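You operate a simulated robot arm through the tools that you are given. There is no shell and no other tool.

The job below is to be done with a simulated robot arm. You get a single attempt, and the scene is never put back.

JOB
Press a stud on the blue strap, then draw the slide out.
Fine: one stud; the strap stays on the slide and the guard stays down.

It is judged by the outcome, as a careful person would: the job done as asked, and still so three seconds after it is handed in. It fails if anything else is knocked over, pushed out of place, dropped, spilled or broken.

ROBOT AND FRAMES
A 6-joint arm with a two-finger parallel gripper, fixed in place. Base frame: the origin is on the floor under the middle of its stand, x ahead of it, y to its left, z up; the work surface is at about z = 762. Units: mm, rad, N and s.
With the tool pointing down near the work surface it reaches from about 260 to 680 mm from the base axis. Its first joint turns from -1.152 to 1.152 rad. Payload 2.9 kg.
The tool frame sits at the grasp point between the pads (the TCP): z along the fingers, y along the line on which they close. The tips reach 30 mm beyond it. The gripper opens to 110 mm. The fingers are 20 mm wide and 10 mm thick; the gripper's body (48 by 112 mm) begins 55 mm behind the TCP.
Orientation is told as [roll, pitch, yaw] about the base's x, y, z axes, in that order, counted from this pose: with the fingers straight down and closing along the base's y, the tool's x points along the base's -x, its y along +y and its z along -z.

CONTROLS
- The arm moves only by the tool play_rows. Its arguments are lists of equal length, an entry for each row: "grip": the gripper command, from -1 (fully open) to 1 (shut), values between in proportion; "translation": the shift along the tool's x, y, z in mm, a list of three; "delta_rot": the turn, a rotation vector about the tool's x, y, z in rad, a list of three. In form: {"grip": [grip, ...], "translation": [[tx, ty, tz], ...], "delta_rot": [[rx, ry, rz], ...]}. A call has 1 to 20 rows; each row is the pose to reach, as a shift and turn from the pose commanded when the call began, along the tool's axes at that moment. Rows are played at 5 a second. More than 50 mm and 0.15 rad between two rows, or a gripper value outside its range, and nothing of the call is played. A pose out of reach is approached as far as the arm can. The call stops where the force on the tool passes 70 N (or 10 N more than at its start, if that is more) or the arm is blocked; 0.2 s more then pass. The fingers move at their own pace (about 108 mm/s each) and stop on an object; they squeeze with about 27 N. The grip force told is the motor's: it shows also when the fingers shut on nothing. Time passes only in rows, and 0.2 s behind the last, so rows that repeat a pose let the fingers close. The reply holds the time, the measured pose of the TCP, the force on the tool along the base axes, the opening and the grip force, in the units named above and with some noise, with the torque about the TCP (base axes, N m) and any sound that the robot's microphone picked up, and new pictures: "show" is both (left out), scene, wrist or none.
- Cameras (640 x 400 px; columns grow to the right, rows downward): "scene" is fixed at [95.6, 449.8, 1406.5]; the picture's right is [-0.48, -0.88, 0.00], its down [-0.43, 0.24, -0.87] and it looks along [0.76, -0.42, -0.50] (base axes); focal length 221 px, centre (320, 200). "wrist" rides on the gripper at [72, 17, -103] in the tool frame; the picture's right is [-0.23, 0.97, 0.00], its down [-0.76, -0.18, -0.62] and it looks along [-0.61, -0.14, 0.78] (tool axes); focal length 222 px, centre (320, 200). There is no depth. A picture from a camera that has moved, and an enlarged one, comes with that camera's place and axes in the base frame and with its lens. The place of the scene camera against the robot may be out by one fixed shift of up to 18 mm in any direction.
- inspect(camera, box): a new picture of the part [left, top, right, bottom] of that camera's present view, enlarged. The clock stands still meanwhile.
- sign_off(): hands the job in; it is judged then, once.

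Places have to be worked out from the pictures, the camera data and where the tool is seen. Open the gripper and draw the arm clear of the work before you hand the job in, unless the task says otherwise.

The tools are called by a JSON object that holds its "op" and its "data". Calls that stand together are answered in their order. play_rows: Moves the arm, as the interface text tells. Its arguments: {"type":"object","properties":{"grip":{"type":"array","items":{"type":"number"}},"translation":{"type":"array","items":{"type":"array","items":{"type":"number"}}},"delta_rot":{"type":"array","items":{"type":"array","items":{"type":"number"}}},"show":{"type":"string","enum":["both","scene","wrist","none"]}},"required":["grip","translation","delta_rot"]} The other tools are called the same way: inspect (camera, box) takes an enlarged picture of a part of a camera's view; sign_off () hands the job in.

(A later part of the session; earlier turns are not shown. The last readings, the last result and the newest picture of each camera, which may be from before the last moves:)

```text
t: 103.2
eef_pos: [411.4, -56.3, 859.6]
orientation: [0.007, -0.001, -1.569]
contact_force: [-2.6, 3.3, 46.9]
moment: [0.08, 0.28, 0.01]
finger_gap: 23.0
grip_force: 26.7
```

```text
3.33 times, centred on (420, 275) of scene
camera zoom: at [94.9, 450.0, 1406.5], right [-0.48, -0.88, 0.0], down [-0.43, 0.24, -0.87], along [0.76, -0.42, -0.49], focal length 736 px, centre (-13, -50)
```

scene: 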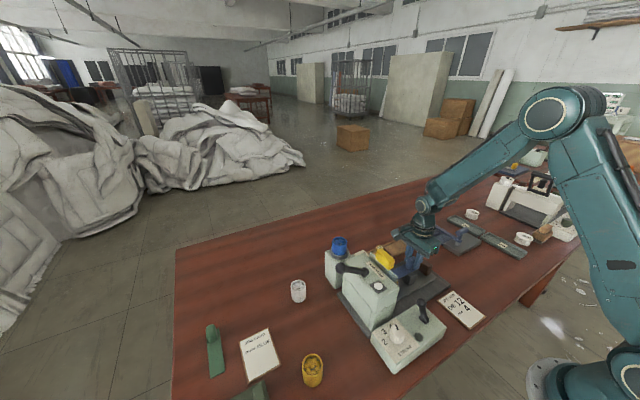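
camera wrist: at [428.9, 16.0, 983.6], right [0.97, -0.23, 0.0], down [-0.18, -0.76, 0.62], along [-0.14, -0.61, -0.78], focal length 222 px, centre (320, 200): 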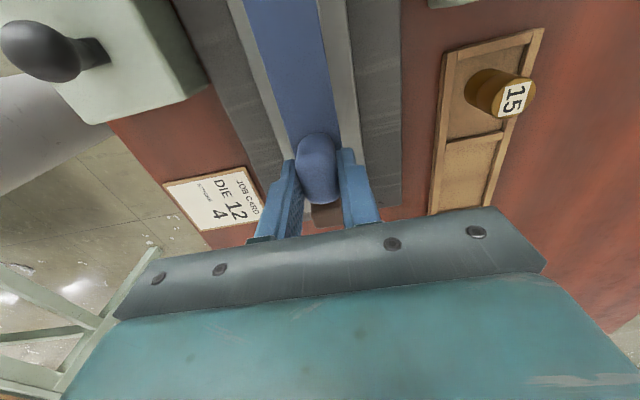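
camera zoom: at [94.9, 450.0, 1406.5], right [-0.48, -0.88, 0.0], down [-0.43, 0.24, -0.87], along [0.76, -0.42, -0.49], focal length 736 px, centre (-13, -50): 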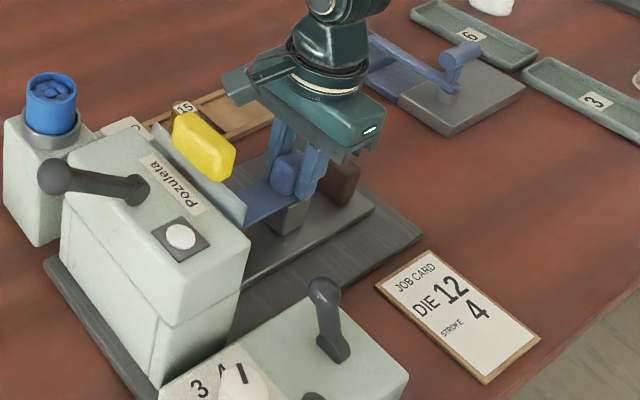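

The strap is down on its rests (pressing 47 N, more than needed). I ease up 3 mm and open the fingers gently.

{"op": "play_rows", "data": {"grip": [1, 1, 0.5, 0.3, 0.3], "translation": [[0, 0, -1.5], [0, 0, -3], [0, 0, -3], [0, 0, -3], [0, 0, -3]], "delta_rot": [[0, 0, 0], [0, 0, 0], [0, 0, 0], [0, 0, 0], [0, 0, 0]], "show": "none"}}

{"op": "inspect", "data": {"camera": "wrist", "box": [200, 0, 440, 240]}}

```text
t: 104.4
eef_pos: [408.9, -56.3, 859.7]
orientation: [0.001, 0.001, -1.572]
contact_force: [-1.4, -0.1, 1.8]
moment: [-0.02, -0.02, -0.01]
finger_gap: 37.6
grip_force: 0.1
```

```text
1.67 times, centred on (320, 120) of wrist
camera zoom: at [424.7, 15.9, 963.5], right [0.97, -0.23, 0.0], down [-0.18, -0.76, 0.62], along [-0.14, -0.61, -0.78], focal length 370 px, centre (320, 333)
```

zoom: 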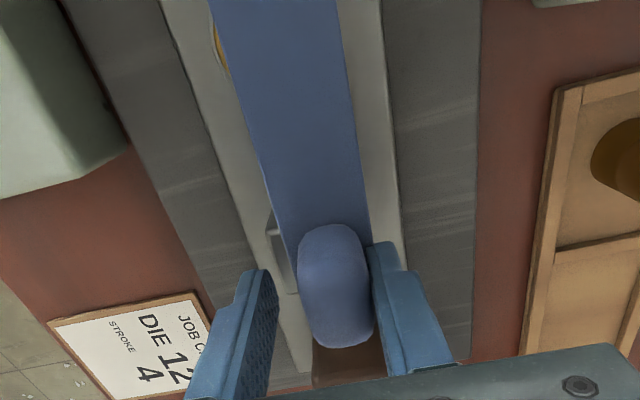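

The strap rests across block and die, but it sits ~4–5 mm too far to +x (a sliver of the die shows). I regrip the tab, lift slightly and recentre it.

{"op": "play_rows", "data": {"grip": [0.5, 1, 1, 1, 1, 1], "translation": [[0, 0, 0], [0, 0, 0], [0, 0, 0], [0, 0, -3], [0, 0, -7], [0, 0, -7]], "delta_rot": [[0, 0, 0], [0, 0, 0], [0, 0, 0], [0, 0, 0], [0, 0, 0], [0, 0, 0]], "show": "none"}}

{"op": "inspect", "data": {"camera": "wrist", "box": [200, 0, 440, 240]}}

```text
t: 105.8
eef_pos: [409.5, -55.9, 867.4]
orientation: [0.002, 0.0, -1.571]
contact_force: [-0.7, 0.7, -0.3]
moment: [-0.02, -0.02, -0.03]
finger_gap: 23.3
grip_force: 27.2
```

```text
1.67 times, centred on (320, 120) of wrist
camera zoom: at [424.9, 15.4, 971.6], right [0.97, -0.23, 0.0], down [-0.18, -0.76, 0.62], along [-0.14, -0.61, -0.78], focal length 370 px, centre (320, 333)
```

zoom: 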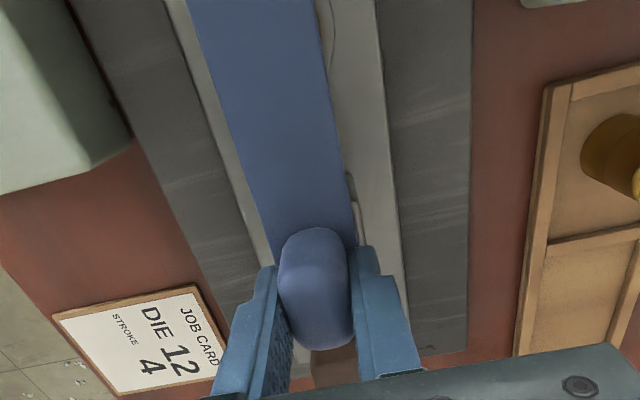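

Now the strap is centred over block and die. I lower it back by 6.5 mm, just touching, and release slowly.

{"op": "play_rows", "data": {"grip": [1, 1, 1, 1, 0.6, 0.4, 0.2, 0.2], "translation": [[0, 0, 3], [0, 0, 5.5], [0, 0, 6.6], [0, 0, 6.6], [0, 0, 6.6], [0, 0, 6.6], [0, 0, 6.6], [0, 0, 6.6]], "delta_rot": [[0, 0, 0], [0, 0, 0], [0, 0, 0], [0, 0, 0], [0, 0, 0], [0, 0, 0], [0, 0, 0], [0, 0, 0]], "show": "none"}}

{"op": "inspect", "data": {"camera": "wrist", "box": [200, 0, 440, 240]}}

```text
t: 107.6
eef_pos: [408.6, -56.4, 859.9]
orientation: [0.003, 0.0, -1.571]
contact_force: [-0.1, -0.1, -0.1]
moment: [0.01, 0.0, -0.02]
finger_gap: 44.1
grip_force: 0.0
```

```text
1.67 times, centred on (320, 120) of wrist
camera zoom: at [424.7, 15.9, 964.6], right [0.97, -0.23, 0.0], down [-0.18, -0.76, 0.62], along [-0.14, -0.61, -0.78], focal length 370 px, centre (320, 333)
```

zoom: 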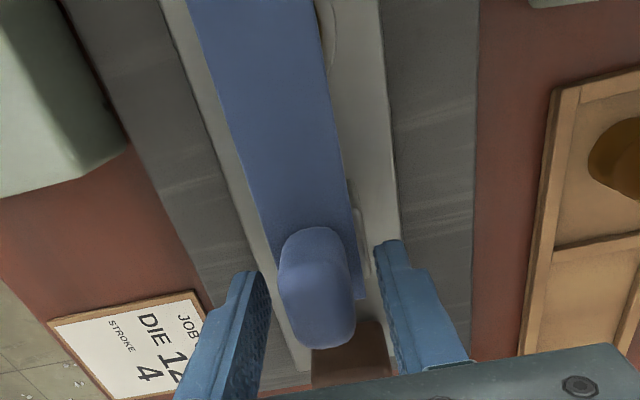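

The strap lies across block and die, nearly centred. I rise straight up and inspect the result.

{"op": "play_rows", "data": {"grip": [0.1, 0, 0, 0, 0], "translation": [[0, 0, 0], [0, 0, -30], [0, 0, -70], [0, 0, -115], [0, 0, -115]], "delta_rot": [[0, 0, 0], [0, 0, 0], [0, 0, 0], [0, 0, 0], [0, 0, 0]]}}

{"op": "inspect", "data": {"camera": "wrist", "box": [200, 0, 440, 240]}}

{"op": "inspect", "data": {"camera": "scene", "box": [340, 215, 500, 335]}}

```text
t: 108.8
eef_pos: [408.6, -55.8, 977.0]
orientation: [0.0, -0.001, -1.57]
contact_force: [0.4, 1.0, -0.1]
moment: [-0.01, 0.05, 0.02]
finger_gap: 54.9
grip_force: 0.1
camera wrist: at [423.9, 17.3, 1080.5], right [0.97, -0.23, 0.0], down [-0.18, -0.76, 0.62], along [-0.14, -0.61, -0.78], focal length 222 px, centre (320, 200)
```

scene: 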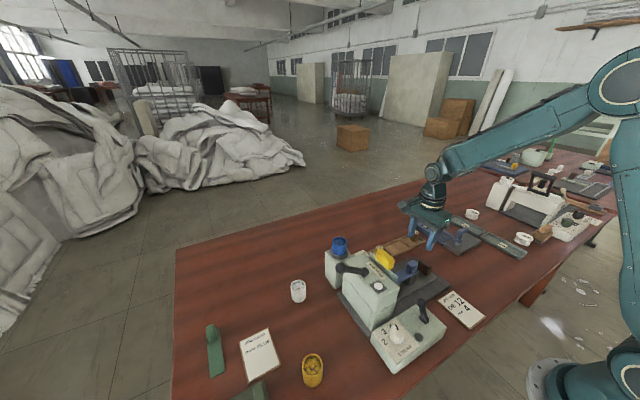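
wrist: 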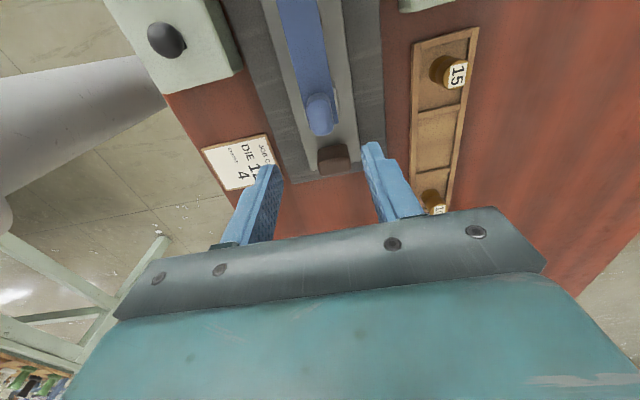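

```text
1.67 times, centred on (320, 120) of wrist
camera zoom: at [423.9, 17.3, 1080.5], right [0.97, -0.23, 0.0], down [-0.18, -0.76, 0.62], along [-0.14, -0.61, -0.78], focal length 370 px, centre (320, 333)
```

zoom: 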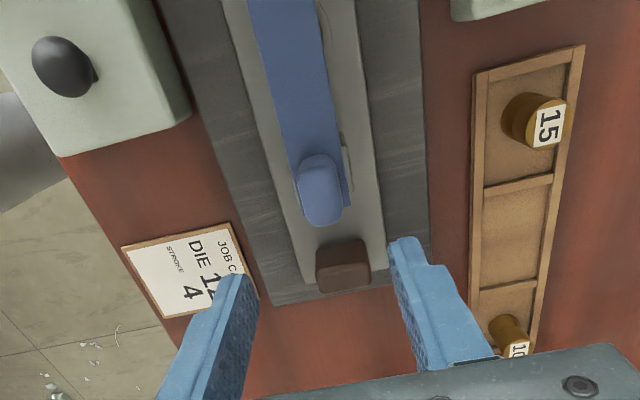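

```text
3.33 times, centred on (420, 275) of scene
camera zoom: at [95.6, 449.8, 1406.5], right [-0.48, -0.88, 0.0], down [-0.43, 0.24, -0.87], along [0.76, -0.42, -0.5], focal length 736 px, centre (-13, -50)
```

zoom: 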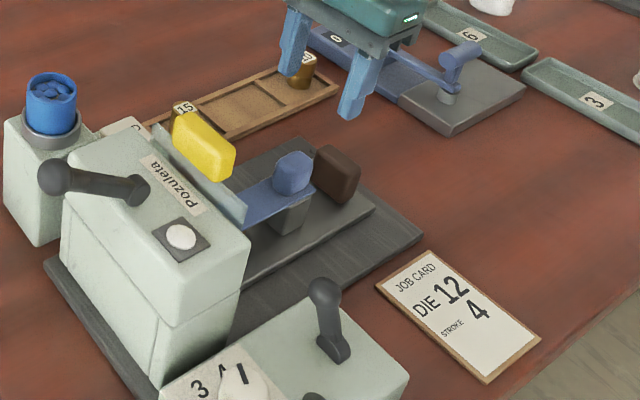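

The strap lies on block and die, tab on the block. Next I grip the brown handle (centre ≈ (411, −131), z 785–822): I turn the tool back to yaw 0 above it.

{"op": "play_rows", "data": {"grip": [0, 0, 0, 0, 0, 0, 0, 0, 0, 0, 0, 0, 0], "translation": [[-10, 0, 0], [-20, 0, 0], [-30, 0, 0], [-40, 0, 0], [-50, 0, 0], [-60, 0, 0], [-68, 1, 0], [-75, 2, 0], [-75, 2, 0], [-75, 2, 0], [-75, 2, 0], [-75, 2, 0], [-75, 2, 0]], "delta_rot": [[0, 0, -0.13], [0, 0, -0.26], [0, 0, -0.39], [0, 0, -0.52], [0, 0, -0.65], [0, 0, -0.78], [0, 0, -0.91], [0, 0, -1.04], [0, 0, -1.17], [0, 0, -1.3], [0, 0, -1.43], [0, 0, -1.57], [0, 0, -1.57]], "show": "wrist"}}

{"op": "inspect", "data": {"camera": "wrist", "box": [240, 20, 480, 180]}}

```text
t: 111.6
eef_pos: [410.1, -131.7, 975.8]
orientation: [0.001, -0.003, 0.0]
contact_force: [0.2, 0.1, -0.4]
moment: [0.02, 0.0, 0.01]
finger_gap: 54.7
grip_force: 0.0
camera wrist: at [337.4, -114.5, 1079.7], right [0.23, 0.97, 0.0], down [0.76, -0.18, 0.62], along [0.61, -0.14, -0.78], focal length 222 px, centre (320, 200)
```

wrist: 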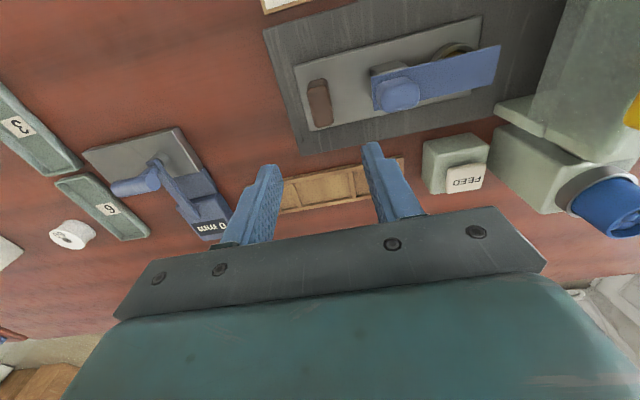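

```text
2.50 times, centred on (360, 100) of wrist
camera zoom: at [337.4, -114.5, 1079.7], right [0.23, 0.97, 0.0], down [0.76, -0.18, 0.62], along [0.61, -0.14, -0.78], focal length 555 px, centre (220, 450)
```

zoom: 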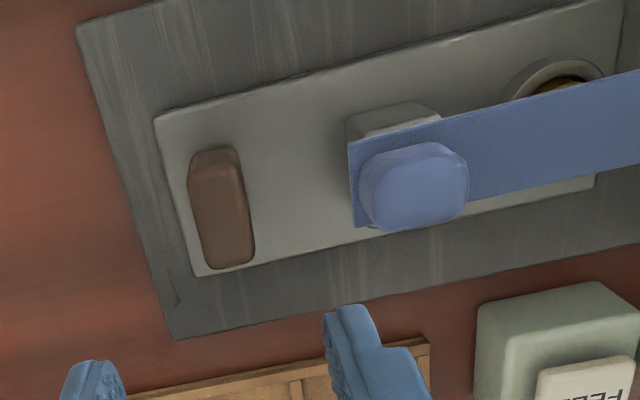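

The die's centre lies under the strap's middle, good. The handle centre is about (411, −129). I descend around it and close.

{"op": "play_rows", "data": {"grip": [0, 0, 0, 0, 0, 0.5, 1, 1], "translation": [[-1.5, 2, 40], [-1.5, 2, 80], [-1.5, 2, 120], [-1.5, 2, 145], [-1.5, 2, 156], [-1.5, 2, 156], [-1.5, 2, 156], [-1.5, 2, 156]], "delta_rot": [[0, 0, 0], [0, 0, 0], [0, 0, 0], [0, 0, 0], [0, 0, 0], [0, 0, 0], [0, 0, 0], [0, 0, 0]], "show": "wrist"}}

```text
t: 113.4
eef_pos: [412.1, -129.3, 818.9]
orientation: [-0.002, -0.001, -0.003]
contact_force: [-1.4, -2.9, -7.2]
moment: [-0.17, -1.0, 0.15]
finger_gap: 23.9
grip_force: 45.3
camera wrist: at [339.0, -112.4, 922.3], right [0.23, 0.97, 0.0], down [0.76, -0.18, 0.62], along [0.61, -0.14, -0.78], focal length 222 px, centre (320, 200)
```

wrist: 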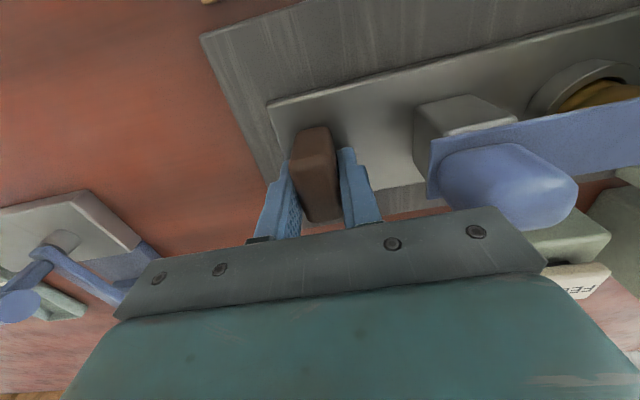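

The handle is held (23.9 mm). I push the slide in slowly, 10 mm first to feel the resistance.

{"op": "play_rows", "data": {"grip": [1, 1, 1, 1, 1], "translation": [[0, 2, 0], [0, 4, 0], [0, 6, 0], [0, 8, 0], [0, 10, 0]], "delta_rot": [[0, 0, 0], [0, 0, 0], [0, 0, 0], [0, 0, 0], [0, 0, 0]], "show": "wrist"}}

```text
t: 114.6
eef_pos: [412.6, -119.5, 818.4]
orientation: [0.0, -0.001, -0.003]
contact_force: [7.6, -2.5, -25.1]
moment: [-0.18, 0.73, 0.14]
finger_gap: 23.9
grip_force: 45.3
camera wrist: at [339.2, -102.6, 922.5], right [0.23, 0.97, 0.0], down [0.76, -0.18, 0.62], along [0.61, -0.14, -0.78], focal length 222 px, centre (320, 200)
```

wrist: 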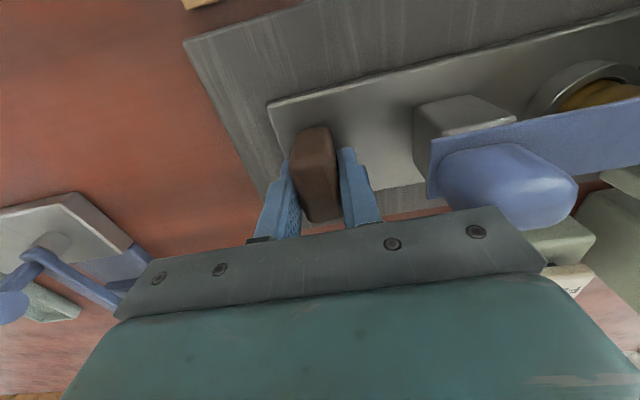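

The slide glides easily and the strap rides along. I continue to +90 mm, slowly, easing the small vertical load.

{"op": "play_rows", "data": {"grip": [1, 1, 1, 1, 1, 1, 1, 1, 1, 1, 1, 1, 1, 1, 1, 1], "translation": [[0.3, 2, 0.5], [0.3, 6, 1], [0.3, 11, 1], [0.3, 16, 1], [0.3, 21, 1], [0.3, 26, 1], [0.3, 31, 1], [0.3, 36, 1], [0.3, 41, 1], [0.3, 46, 1], [0.3, 51, 1], [0.3, 56, 1], [0.3, 61, 1], [0.3, 66, 1], [0.3, 71, 1], [0.3, 75, 1]], "delta_rot": [[0, 0, 0], [0, 0, 0], [0, 0, 0], [0, 0, 0], [0, 0, 0], [0, 0, 0], [0, 0, 0], [0, 0, 0], [0, 0, 0], [0, 0, 0], [0, 0, 0], [0, 0, 0], [0, 0, 0], [0, 0, 0], [0, 0, 0], [0, 0, 0]]}}

{"op": "inspect", "data": {"camera": "wrist", "box": [280, 0, 640, 230]}}

```text
t: 118.0
eef_pos: [412.3, -43.8, 819.1]
orientation: [0.0, -0.002, -0.002]
contact_force: [2.2, -2.9, 14.0]
moment: [0.0, 0.94, 0.14]
finger_gap: 23.9
grip_force: 45.1
camera wrist: at [338.9, -27.4, 922.4], right [0.23, 0.97, 0.0], down [0.76, -0.18, 0.62], along [0.61, -0.14, -0.78], focal length 222 px, centre (320, 200)
```

scene: 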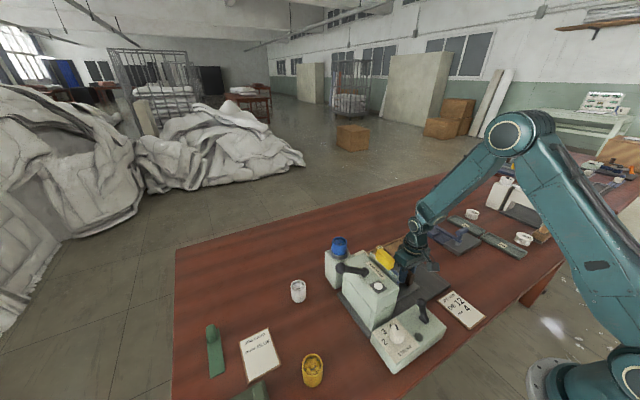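
wrist: 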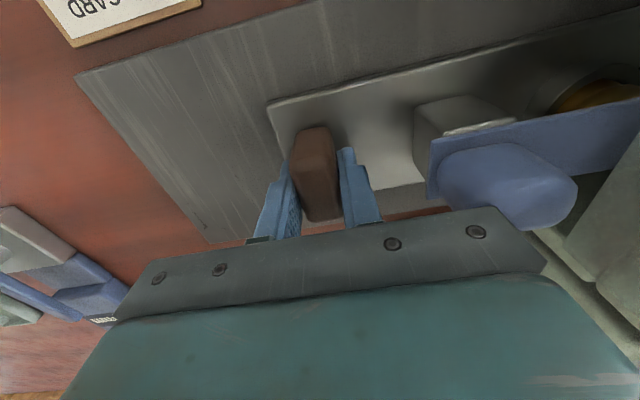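

```text
1.74 times, centred on (460, 115) of wrist
camera zoom: at [338.9, -27.4, 922.4], right [0.23, 0.97, 0.0], down [0.76, -0.18, 0.62], along [0.61, -0.14, -0.78], focal length 386 px, centre (76, 348)
```

zoom: 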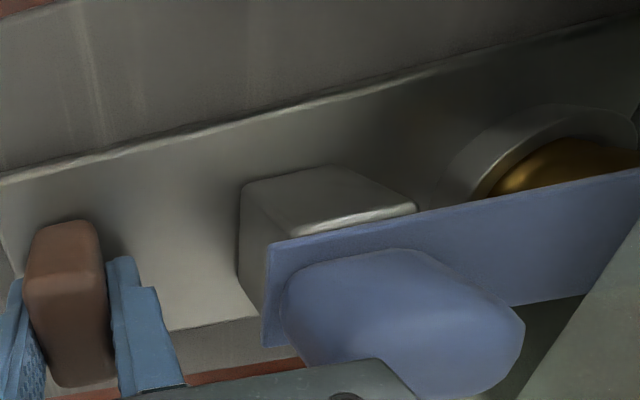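

Moved 85 mm with the strap steady. I continue in small steps, watching for the inner stop.

{"op": "play_rows", "data": {"grip": [1, 1, 1, 1, 1], "translation": [[0, 3, 0], [0, 6, 0], [0, 9, 0], [0, 12, 0], [0, 14, 0]], "delta_rot": [[0, 0, 0], [0, 0, 0], [0, 0, 0], [0, 0, 0], [0, 0, 0]], "show": "none"}}

{"op": "play_rows", "data": {"grip": [1, 1, 1], "translation": [[0, 1.5, 0], [0, 3, 0], [0, 4, 0]], "delta_rot": [[0, 0, 0], [0, 0, 0], [0, 0, 0]], "show": "wrist"}}

```text
t: 119.2
eef_pos: [411.5, -30.5, 819.5]
orientation: [-0.002, -0.002, -0.003]
contact_force: [-3.0, -3.0, 8.7]
moment: [0.14, -1.38, 0.24]
finger_gap: 23.9
grip_force: 45.9
```

```text
t: 120.0
eef_pos: [412.1, -29.8, 817.5]
orientation: [-0.007, -0.003, -0.007]
contact_force: [1.8, -30.9, 17.6]
moment: [1.12, 1.24, 0.85]
finger_gap: 24.2
grip_force: 45.5
camera wrist: at [339.2, -11.9, 922.3], right [0.23, 0.97, -0.01], down [0.76, -0.18, 0.63], along [0.61, -0.15, -0.78], focal length 222 px, centre (320, 200)
```

wrist: 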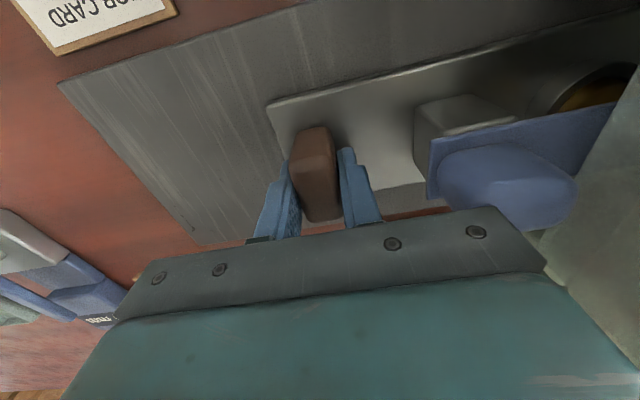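

The slide hit its inner stop after 100 mm (31 N). I open, rise straight up and look.

{"op": "play_rows", "data": {"grip": [0.5, 0, 0, 0, 0, 0], "translation": [[0, -2, 0], [0, -3, 0], [0, -3, 0], [0, -3, -40], [0, -3, -85], [0, -3, -130]], "delta_rot": [[0, 0, 0], [0, 0, 0], [0, 0, 0], [0, 0, 0], [0, 0, 0], [0, 0, 0]]}}

{"op": "inspect", "data": {"camera": "wrist", "box": [240, 0, 600, 220]}}

{"op": "inspect", "data": {"camera": "scene", "box": [340, 215, 500, 335]}}

```text
t: 121.4
eef_pos: [414.3, -29.4, 949.1]
orientation: [-0.001, 0.001, -0.004]
contact_force: [0.1, 0.1, -0.2]
moment: [0.01, -0.02, -0.03]
finger_gap: 55.1
grip_force: 0.0
camera wrist: at [339.8, -12.5, 1051.6], right [0.23, 0.97, 0.0], down [0.76, -0.18, 0.62], along [0.61, -0.14, -0.78], focal length 222 px, centre (320, 200)
```

scene: 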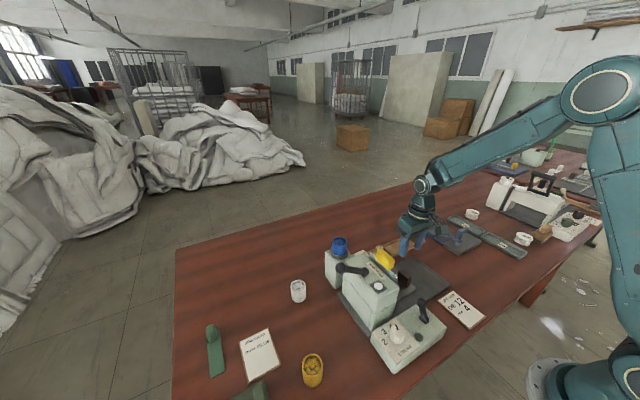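
wrist: 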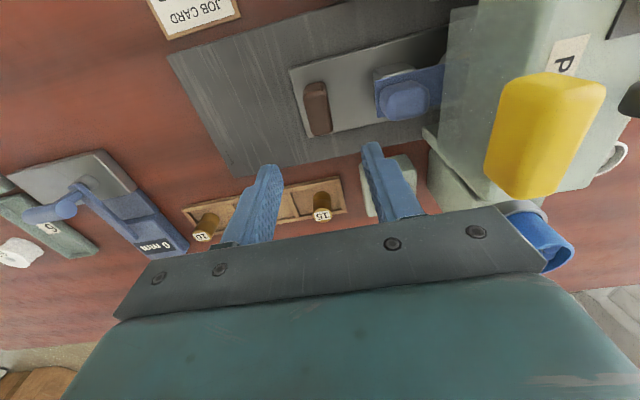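

```text
1.78 times, centred on (420, 110) of wrist
camera zoom: at [339.8, -12.5, 1051.6], right [0.23, 0.97, 0.0], down [0.76, -0.18, 0.62], along [0.61, -0.14, -0.78], focal length 395 px, centre (142, 360)
```

zoom: 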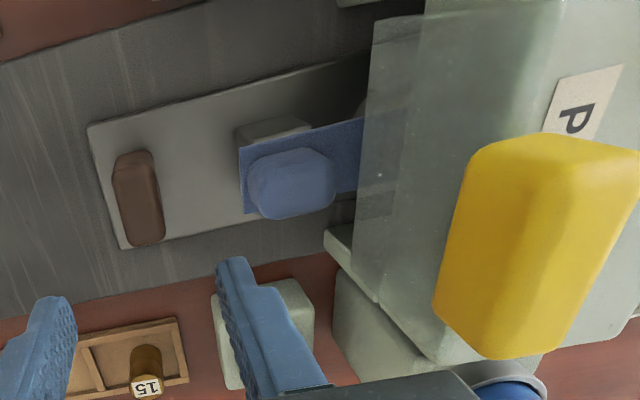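

```text
3.33 times, centred on (420, 275) of scene
camera zoom: at [95.6, 449.8, 1406.5], right [-0.48, -0.88, 0.0], down [-0.43, 0.24, -0.87], along [0.76, -0.42, -0.5], focal length 736 px, centre (-13, -50)
```

zoom: 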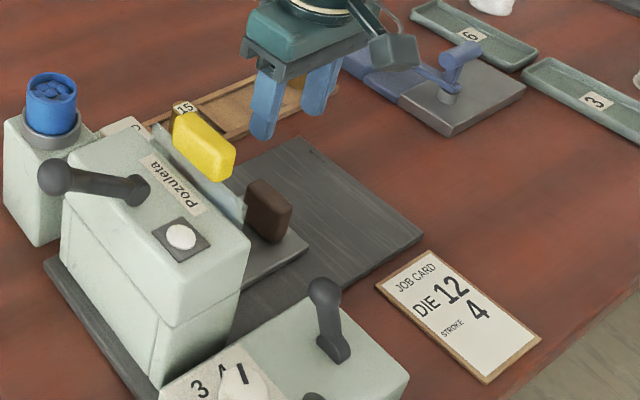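

The slide is in and the strap reaches under the guard. I check the lamp on the box and the white dome on the head for changes.

{"op": "inspect", "data": {"camera": "scene", "box": [370, 290, 450, 350]}}

{"op": "inspect", "data": {"camera": "scene", "box": [320, 230, 420, 300]}}

```text
6.67 times, centred on (410, 320) of scene
camera zoom: at [95.6, 449.8, 1406.5], right [-0.48, -0.88, 0.0], down [-0.43, 0.24, -0.87], along [0.76, -0.42, -0.5], focal length 1472 px, centre (-280, -600)
```

zoom: 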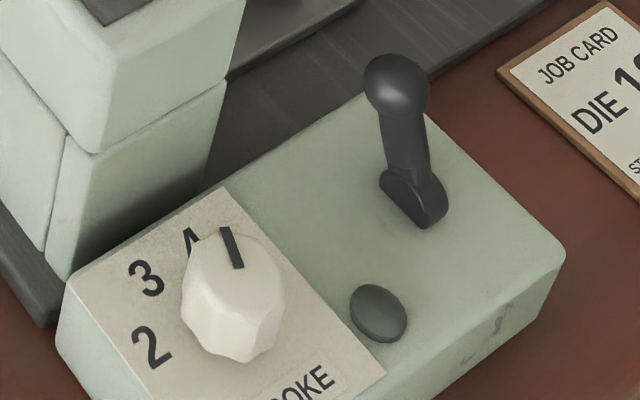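

```text
5.71 times, centred on (370, 265) of scene
camera zoom: at [95.6, 449.8, 1406.5], right [-0.48, -0.88, 0.0], down [-0.43, 0.24, -0.87], along [0.76, -0.42, -0.5], focal length 1262 px, centre (34, -171)
```

zoom: 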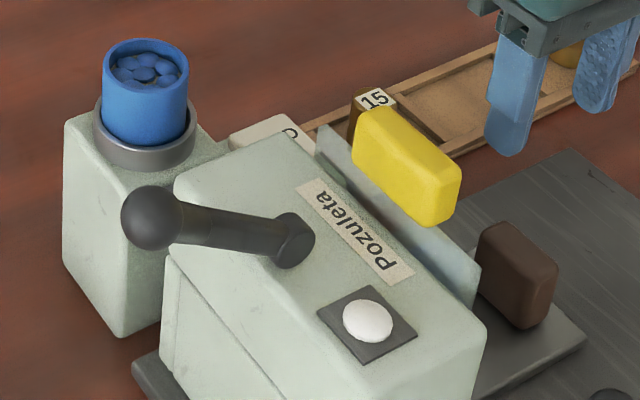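

No lamp change yet. Next is one stud: I go to the FEED key (centre ≈ (546, 40.5, 824)) with closed fingers, stopping just above it.

{"op": "play_rows", "data": {"grip": [0.5, 1, 1, 1, 1, 1, 1, 1], "translation": [[-30, 15, -10], [-65, 32, -10], [-100, 50, -10], [-133, 70, -10], [-133, 70, 25], [-133, 70, 60], [-133, 70, 80], [-133, 70, 80]], "delta_rot": [[0, 0, 0], [0, 0, 0], [0, 0, 0], [0, 0, 0], [0, 0, 0], [0, 0, 0], [0, 0, 0], [0, 0, 0]], "show": "wrist"}}

{"op": "inspect", "data": {"camera": "wrist", "box": [220, 60, 440, 220]}}

```text
t: 123.2
eef_pos: [545.1, 41.0, 868.5]
orientation: [0.0, -0.002, -0.003]
contact_force: [0.6, 0.2, -0.3]
moment: [0.03, 0.0, -0.01]
finger_gap: 0.0
grip_force: 27.0
camera wrist: at [470.7, 57.6, 971.7], right [0.23, 0.97, 0.0], down [0.76, -0.18, 0.62], along [0.61, -0.14, -0.78], focal length 222 px, centre (320, 200)
```

wrist: 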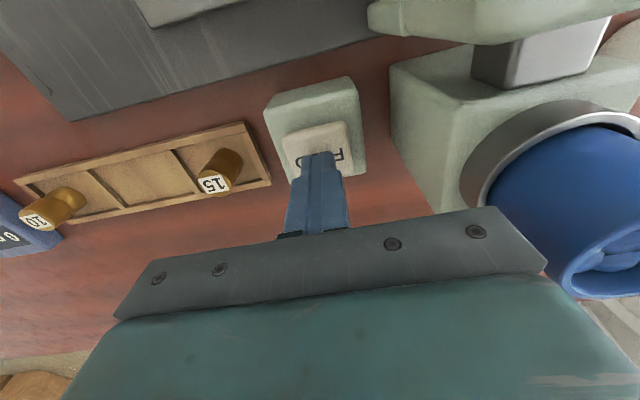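

```text
2.50 times, centred on (330, 140) of wrist
camera zoom: at [470.7, 57.6, 971.7], right [0.23, 0.97, 0.0], down [0.76, -0.18, 0.62], along [0.61, -0.14, -0.78], focal length 555 px, centre (295, 350)
```

zoom: 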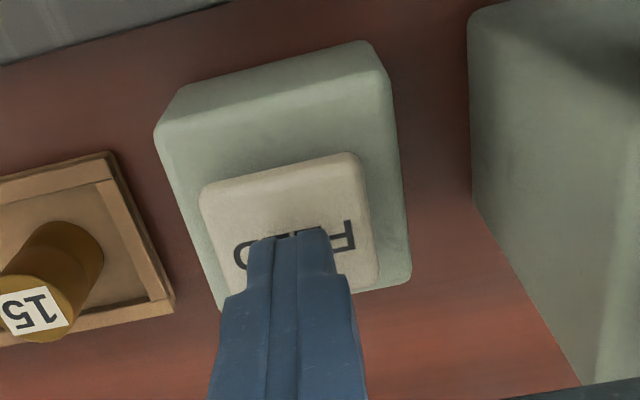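

The fingertips are right above the key. I lower onto it in small steps, watching force and sound.

{"op": "play_rows", "data": {"grip": [1, 1, 1, 1], "translation": [[0, 0, 4], [0, 0, 8], [0, 0, 11], [0, 0, 13]], "delta_rot": [[0, 0, 0], [0, 0, 0], [0, 0, 0], [0, 0, 0]], "show": "none"}}

```text
t: 124.2
eef_pos: [544.9, 40.9, 855.6]
orientation: [0.001, -0.001, -0.002]
contact_force: [-0.1, 0.9, 1.3]
moment: [0.03, 0.04, 0.0]
finger_gap: 0.1
grip_force: 27.3
heard: click
```

A click was heard at light contact. I lift off at once, so as not to feed twice, and look for what changed.

{"op": "play_rows", "data": {"grip": [1, 1, 1, 1], "translation": [[0, 0, -10], [0, 0, -40], [0, 0, -80], [0, 0, -80]], "delta_rot": [[0, 0, 0], [0, 0, 0], [0, 0, 0], [0, 0, 0]]}}

{"op": "inspect", "data": {"camera": "wrist", "box": [220, 0, 500, 200]}}

{"op": "inspect", "data": {"camera": "scene", "box": [320, 225, 420, 300]}}

{"op": "inspect", "data": {"camera": "scene", "box": [370, 290, 450, 350]}}

```text
t: 125.2
eef_pos: [545.3, 40.3, 935.4]
orientation: [0.0, 0.0, -0.002]
contact_force: [-0.7, -0.5, 0.5]
moment: [0.02, 0.03, 0.03]
finger_gap: 0.0
grip_force: 27.3
camera wrist: at [471.6, 56.5, 1038.3], right [0.23, 0.97, 0.0], down [0.76, -0.18, 0.62], along [0.61, -0.14, -0.78], focal length 222 px, centre (320, 200)
```

scene: 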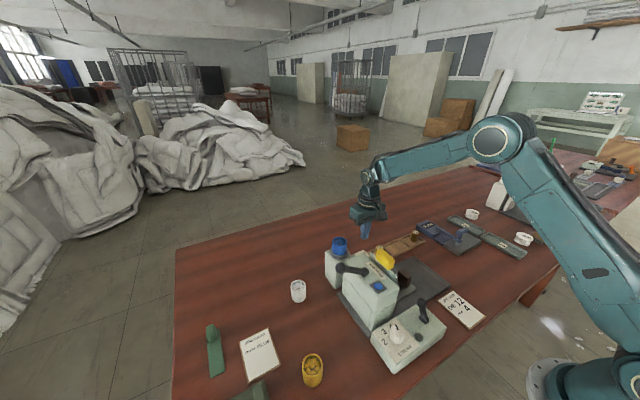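
wrist: 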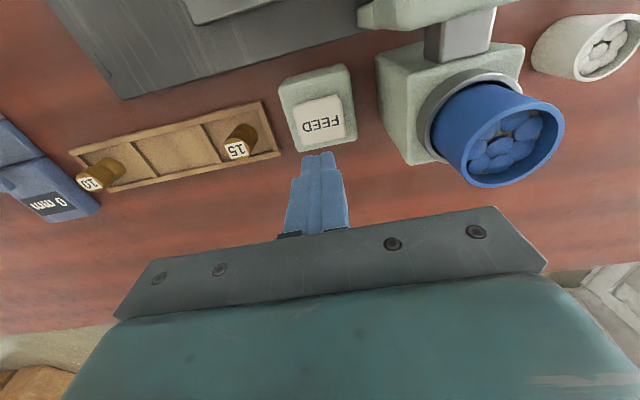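

```text
2.00 times, centred on (360, 100) of wrist
camera zoom: at [471.6, 56.5, 1038.3], right [0.23, 0.97, 0.0], down [0.76, -0.18, 0.62], along [0.61, -0.14, -0.78], focal length 444 px, centre (240, 400)
```

zoom: 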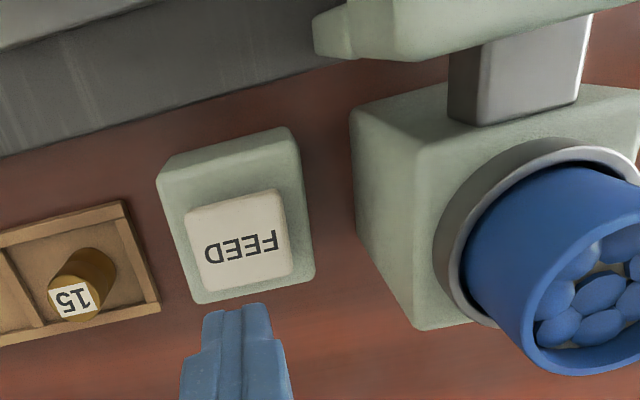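

```text
5.33 times, centred on (370, 262) of scene
camera zoom: at [95.6, 449.8, 1406.5], right [-0.48, -0.88, 0.0], down [-0.43, 0.24, -0.87], along [0.76, -0.42, -0.5], focal length 1178 px, centre (53, -133)
```

zoom: 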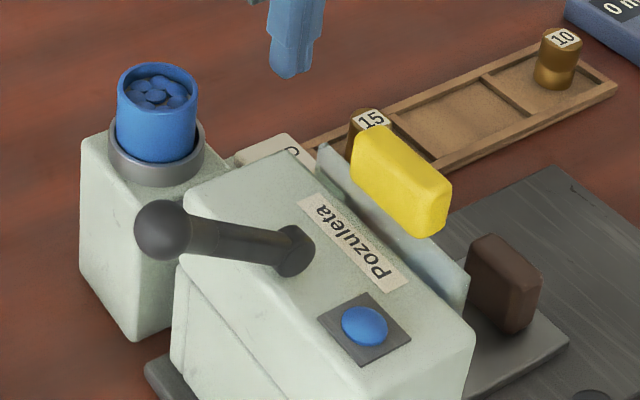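

```text
6.67 times, centred on (410, 320) of scene
camera zoom: at [95.6, 449.8, 1406.5], right [-0.48, -0.88, 0.0], down [-0.43, 0.24, -0.87], along [0.76, -0.42, -0.5], focal length 1472 px, centre (-280, -600)
```

zoom: 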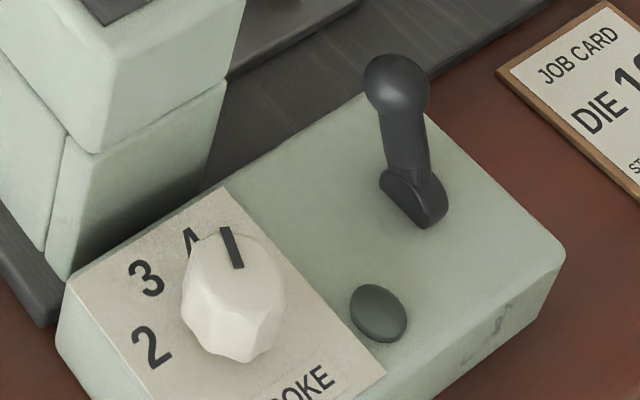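

The dome on the head changed from white to blue, so a blue stud is now loaded. Before working the head lever I check the guard: I move above its yellow handle to see it and feel whether it is fully down.

{"op": "play_rows", "data": {"grip": [1, 1, 1, 1, 1, 1, 1], "translation": [[0, 0, -45], [15, 5, -90], [50, 15, -105], [85, 25, -105], [115, 33, -105], [136, 41, -105], [136, 41, -105]], "delta_rot": [[0, 0, 0], [0, 0, 0], [0, 0, 0], [0, 0, 0], [0, 0, 0], [0, 0, 0], [0, 0, 0]], "show": "wrist"}}

{"op": "inspect", "data": {"camera": "wrist", "box": [220, 0, 500, 200]}}

```text
t: 126.8
eef_pos: [409.9, 81.1, 1039.4]
orientation: [0.0, 0.0, -0.002]
contact_force: [-0.2, 0.5, -0.1]
moment: [-0.01, 0.0, 0.04]
finger_gap: 0.0
grip_force: 27.1
camera wrist: at [336.3, 97.5, 1143.4], right [0.23, 0.97, 0.0], down [0.76, -0.18, 0.62], along [0.61, -0.14, -0.78], focal length 222 px, centre (320, 200)
```

wrist: 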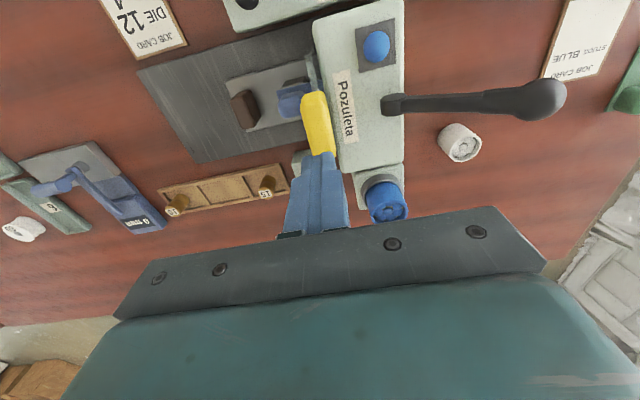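

```text
2.00 times, centred on (360, 100) of wrist
camera zoom: at [336.3, 97.5, 1143.4], right [0.23, 0.97, 0.0], down [0.76, -0.18, 0.62], along [0.61, -0.14, -0.78], focal length 444 px, centre (240, 400)
```

zoom: 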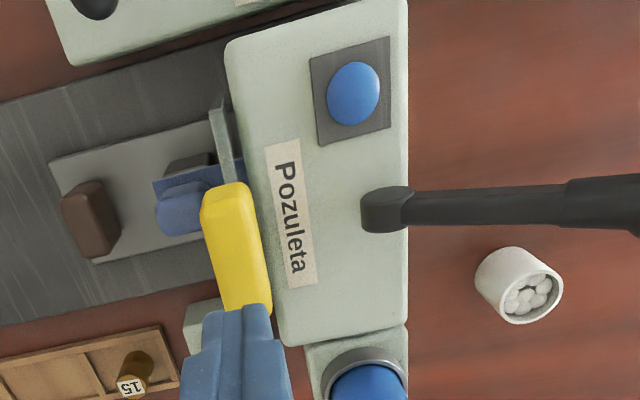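

The handle's top is centred near (406, 82). I descend to just above it and then touch it in small steps.

{"op": "play_rows", "data": {"grip": [1, 1, 1, 1, 1], "translation": [[2, 0, 15], [2, 0, 30], [2, 0, 40], [2, 0, 43], [2, 0, 46]], "delta_rot": [[0, 0, 0], [0, 0, 0], [0, 0, 0], [0, 0, 0], [0, 0, 0]], "show": "none"}}

{"op": "play_rows", "data": {"grip": [1, 1, 1], "translation": [[0, 0, 1.5], [0, 0, 3], [0, 0, 4.5]], "delta_rot": [[0, 0, 0], [0, 0, 0], [0, 0, 0]], "show": "wrist"}}

```text
t: 128.0
eef_pos: [408.7, 81.8, 994.3]
orientation: [0.0, 0.0, -0.001]
contact_force: [-0.3, -1.3, -0.4]
moment: [0.0, 0.04, 0.0]
finger_gap: 0.0
grip_force: 27.2
```

```text
t: 128.8
eef_pos: [407.4, 83.3, 991.7]
orientation: [0.001, -0.005, 0.0]
contact_force: [-10.9, 2.6, 29.0]
moment: [0.05, 0.59, -0.18]
finger_gap: 0.3
grip_force: 26.7
camera wrist: at [333.9, 99.1, 1095.5], right [0.23, 0.97, 0.0], down [0.76, -0.18, 0.63], along [0.61, -0.14, -0.78], focal length 222 px, centre (320, 200)
```

wrist: 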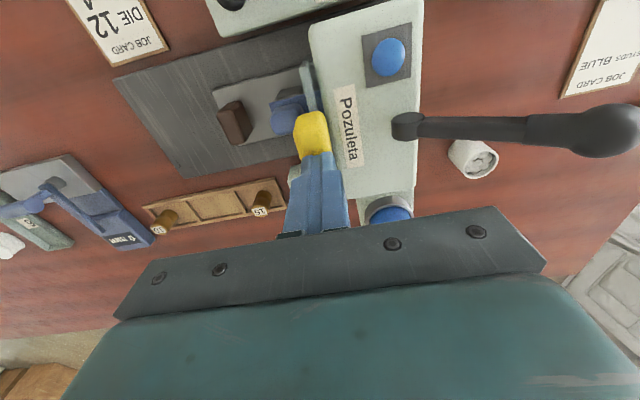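

Firm contact at z≈962 with 29 N and no movement. I press slightly more to be sure it is on its bottom stop.

{"op": "play_rows", "data": {"grip": [1, 1], "translation": [[0, 0, 1], [0, 0, 2]], "delta_rot": [[0, 0, 0], [0, 0, 0]], "show": "none"}}

```text
t: 129.4
eef_pos: [407.4, 81.5, 991.5]
orientation: [0.004, -0.009, 0.002]
contact_force: [-16.3, 8.8, 59.7]
moment: [0.24, 1.04, -0.51]
finger_gap: 0.0
grip_force: 26.6
```

No movement even at 60 N, so the guard is firmly down on its stop. Now the head lever: I back off upward and turn the tool to grip its ball across x (ball ≈ (409, 230, 989)).

{"op": "play_rows", "data": {"grip": [1, 1, 0.5, 0, 0, 0, 0, 0, 0, 0, 0, 0, 0, 0, 0, 0], "translation": [[0, 0, -20], [0, 0, -60], [0, 0, -92], [0, 10, -92], [0, 25, -92], [0, 40, -92], [0, 55, -92], [0, 70, -92], [0, 85, -92], [0, 100, -92], [0, 115, -92], [0, 128, -92], [-1, 140, -92], [-1, 148, -92], [-1, 148, -92], [-1, 148, -92]], "delta_rot": [[0, 0, 0], [0, 0, 0], [0, 0, 0], [0, 0, 0.13], [0, 0, 0.26], [0, 0, 0.39], [0, 0, 0.52], [0, 0, 0.65], [0, 0, 0.78], [0, 0, 0.91], [0, 0, 1.04], [0, 0, 1.17], [0, 0, 1.3], [0, 0, 1.43], [0, 0, 1.569], [0, 0, 1.569]]}}

{"op": "inspect", "data": {"camera": "wrist", "box": [220, 60, 440, 220]}}

```text
t: 132.8
eef_pos: [409.3, 228.4, 1081.3]
orientation: [0.003, 0.001, -1.573]
contact_force: [0.2, -0.4, 0.0]
moment: [0.02, -0.01, 0.01]
finger_gap: 54.7
grip_force: 0.0
camera wrist: at [424.5, 301.7, 1184.3], right [0.97, -0.23, 0.0], down [-0.18, -0.76, 0.62], along [-0.14, -0.61, -0.78], focal length 222 px, centre (320, 200)
```

scene: 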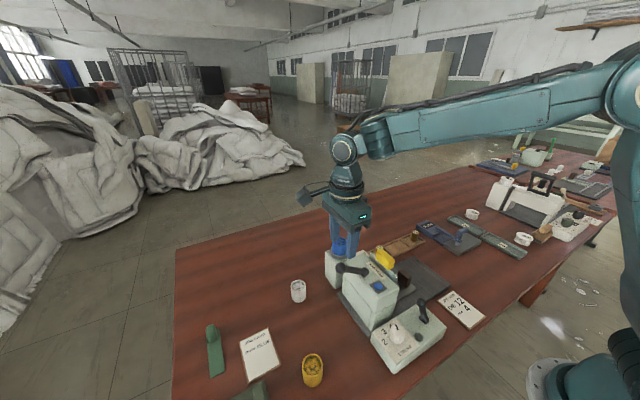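
wrist: 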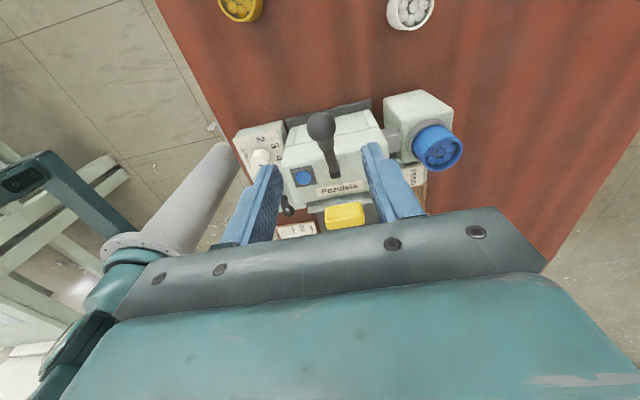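

```text
2.50 times, centred on (330, 140) of wrist
camera zoom: at [424.5, 301.7, 1184.3], right [0.97, -0.23, 0.0], down [-0.18, -0.76, 0.62], along [-0.14, -0.61, -0.78], focal length 555 px, centre (295, 350)
```

zoom: 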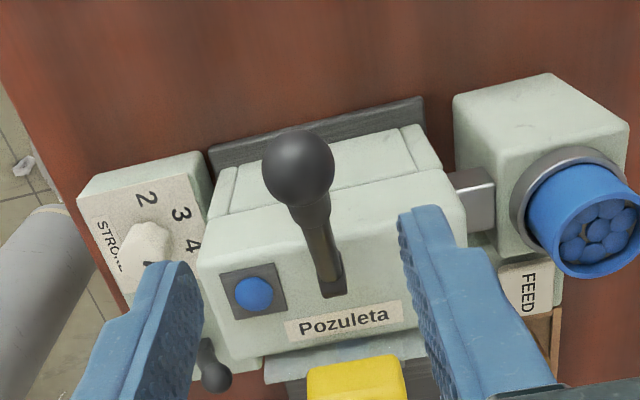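

The ball is at (409.5, 230, 989.5), radius ≈13. I descend around it and close the fingers on it.

{"op": "play_rows", "data": {"grip": [0, 0, 0, 0, 0.5, 1, 1], "translation": [[0, 2, 35], [0, 2, 70], [0, 2, 90], [0, 2, 90], [0, 2, 90], [0, 2, 90], [0, 2, 90]], "delta_rot": [[0, 0, 0], [0, 0, 0], [0, 0, 0], [0, 0, 0], [0, 0, 0], [0, 0, 0], [0, 0, 0]], "show": "wrist"}}

{"op": "inspect", "data": {"camera": "wrist", "box": [220, 80, 440, 240]}}

```text
t: 134.4
eef_pos: [410.0, 228.9, 991.1]
orientation: [-0.001, 0.0, -1.571]
contact_force: [-0.4, 0.9, -1.6]
moment: [0.22, 0.32, -0.51]
finger_gap: 23.2
grip_force: 44.5
camera wrist: at [425.7, 301.2, 1094.3], right [0.97, -0.23, 0.0], down [-0.18, -0.76, 0.62], along [-0.14, -0.61, -0.78], focal length 222 px, centre (320, 200)
```

wrist: 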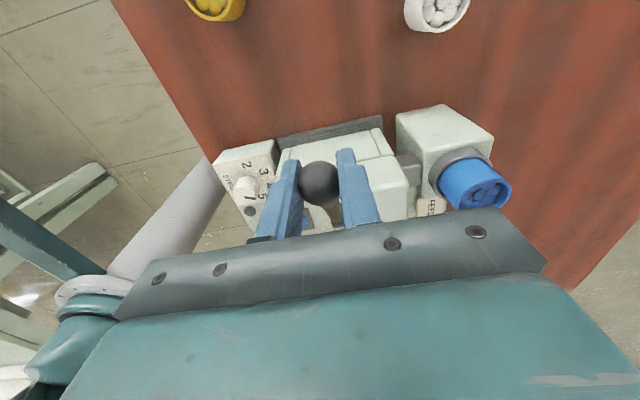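

```text
2.50 times, centred on (330, 160) of wrist
camera zoom: at [425.7, 301.2, 1094.3], right [0.97, -0.23, 0.0], down [-0.18, -0.76, 0.62], along [-0.14, -0.61, -0.78], focal length 555 px, centre (295, 300)
```

zoom: 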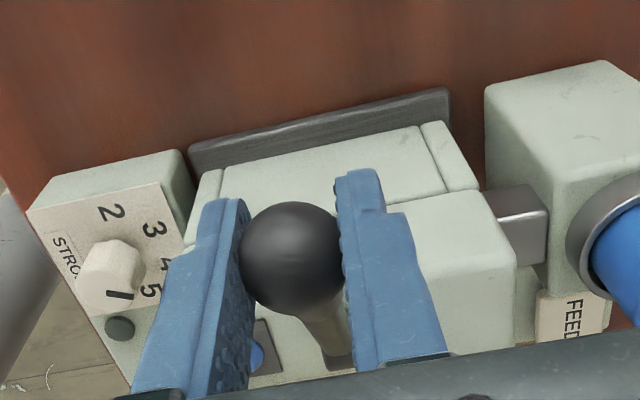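

Ball held. I move it a little along its arc, up and toward −y, to feel whether the lever moves that way.

{"op": "play_rows", "data": {"grip": [1, 1, 1], "translation": [[-2.6, 0, -3.7], [-5.4, 0, -7.3], [-8.2, 0, -10.7]], "delta_rot": [[0, 0, 0], [0, 0, 0], [0, 0, 0]], "show": "wrist"}}

{"op": "inspect", "data": {"camera": "wrist", "box": [220, 80, 440, 240]}}

```text
t: 135.2
eef_pos: [410.3, 221.4, 1000.3]
orientation: [-0.001, 0.0, -1.568]
contact_force: [3.0, 23.3, -28.4]
moment: [0.38, 0.65, -0.88]
finger_gap: 22.8
grip_force: 45.1
camera wrist: at [425.8, 294.3, 1103.7], right [0.97, -0.22, 0.0], down [-0.17, -0.76, 0.62], along [-0.14, -0.61, -0.78], focal length 222 px, centre (320, 200)
```

wrist: 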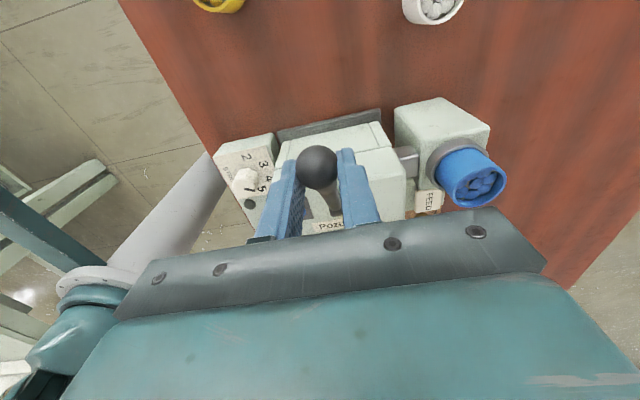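

```text
2.50 times, centred on (330, 160) of wrist
camera zoom: at [425.8, 294.3, 1103.7], right [0.97, -0.22, 0.0], down [-0.17, -0.76, 0.62], along [-0.14, -0.61, -0.78], focal length 555 px, centre (295, 300)
```

zoom: 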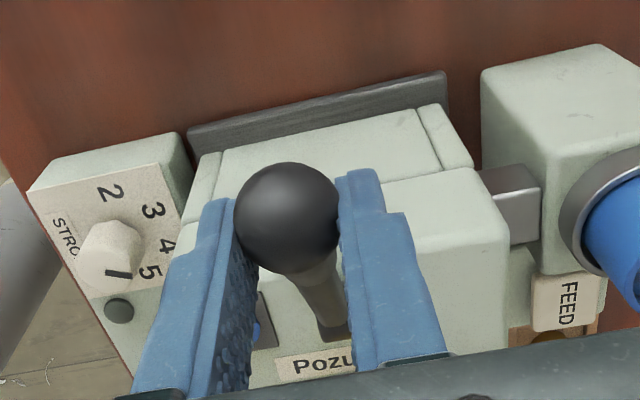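

The lever resists ~37 N that way and the ball slipped, so it is not meant to go (or not with this grip) up and over. I return and try the other direction: pressing it down toward +y.

{"op": "play_rows", "data": {"grip": [0.3, 0, 0, 0.5, 1, 1], "translation": [[0, 0, 0], [8.2, 0, 10.7], [8.2, 0, 10.7], [8.2, 0, 10.7], [8.2, 0, 10.7], [8.2, 0, 10.7]], "delta_rot": [[0, 0, 0], [0, 0, 0], [0, 0, 0], [0, 0, 0], [0, 0, 0], [0, 0, 0]], "show": "none"}}

{"op": "play_rows", "data": {"grip": [1, 1, 1], "translation": [[1, 0, 1.5], [2.1, 0, 3], [3.2, 0, 4.6]], "delta_rot": [[0, 0, 0], [0, 0, 0], [0, 0, 0]], "show": "wrist"}}

{"op": "inspect", "data": {"camera": "wrist", "box": [220, 80, 440, 240]}}

```text
t: 136.6
eef_pos: [410.3, 229.0, 990.8]
orientation: [-0.002, 0.0, -1.569]
contact_force: [-13.6, 1.3, 5.2]
moment: [-0.21, 0.42, -0.5]
finger_gap: 23.1
grip_force: 45.2
```

```text
t: 137.4
eef_pos: [409.9, 232.4, 986.0]
orientation: [0.0, -0.003, -1.572]
contact_force: [-14.2, -1.3, 16.1]
moment: [-1.3, 0.38, -0.36]
finger_gap: 22.9
grip_force: 45.1
camera wrist: at [425.9, 304.6, 1089.6], right [0.97, -0.23, 0.0], down [-0.18, -0.76, 0.62], along [-0.14, -0.61, -0.78], focal length 222 px, centre (320, 200)
```

wrist: 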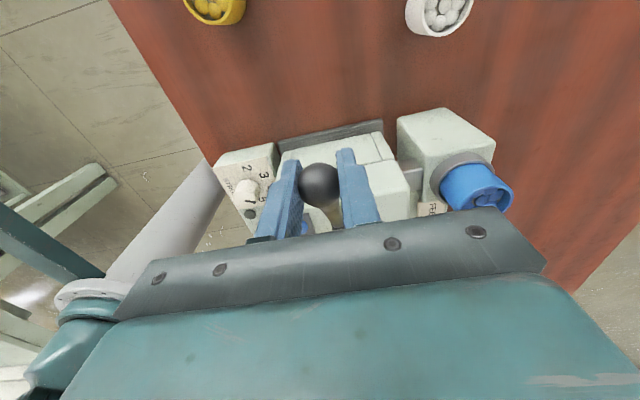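

```text
2.50 times, centred on (330, 160) of wrist
camera zoom: at [425.9, 304.6, 1089.6], right [0.97, -0.23, 0.0], down [-0.18, -0.76, 0.62], along [-0.14, -0.61, -0.78], focal length 555 px, centre (295, 300)
```

zoom: 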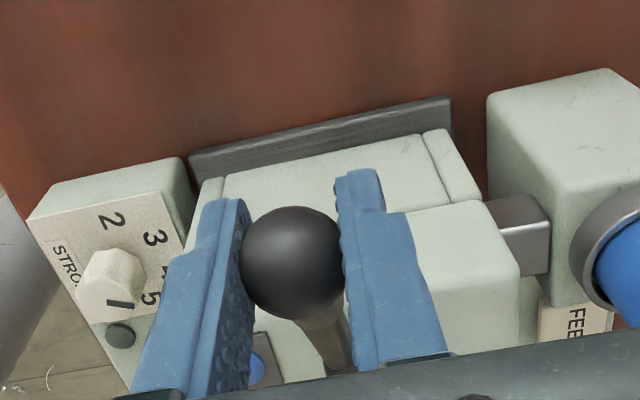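

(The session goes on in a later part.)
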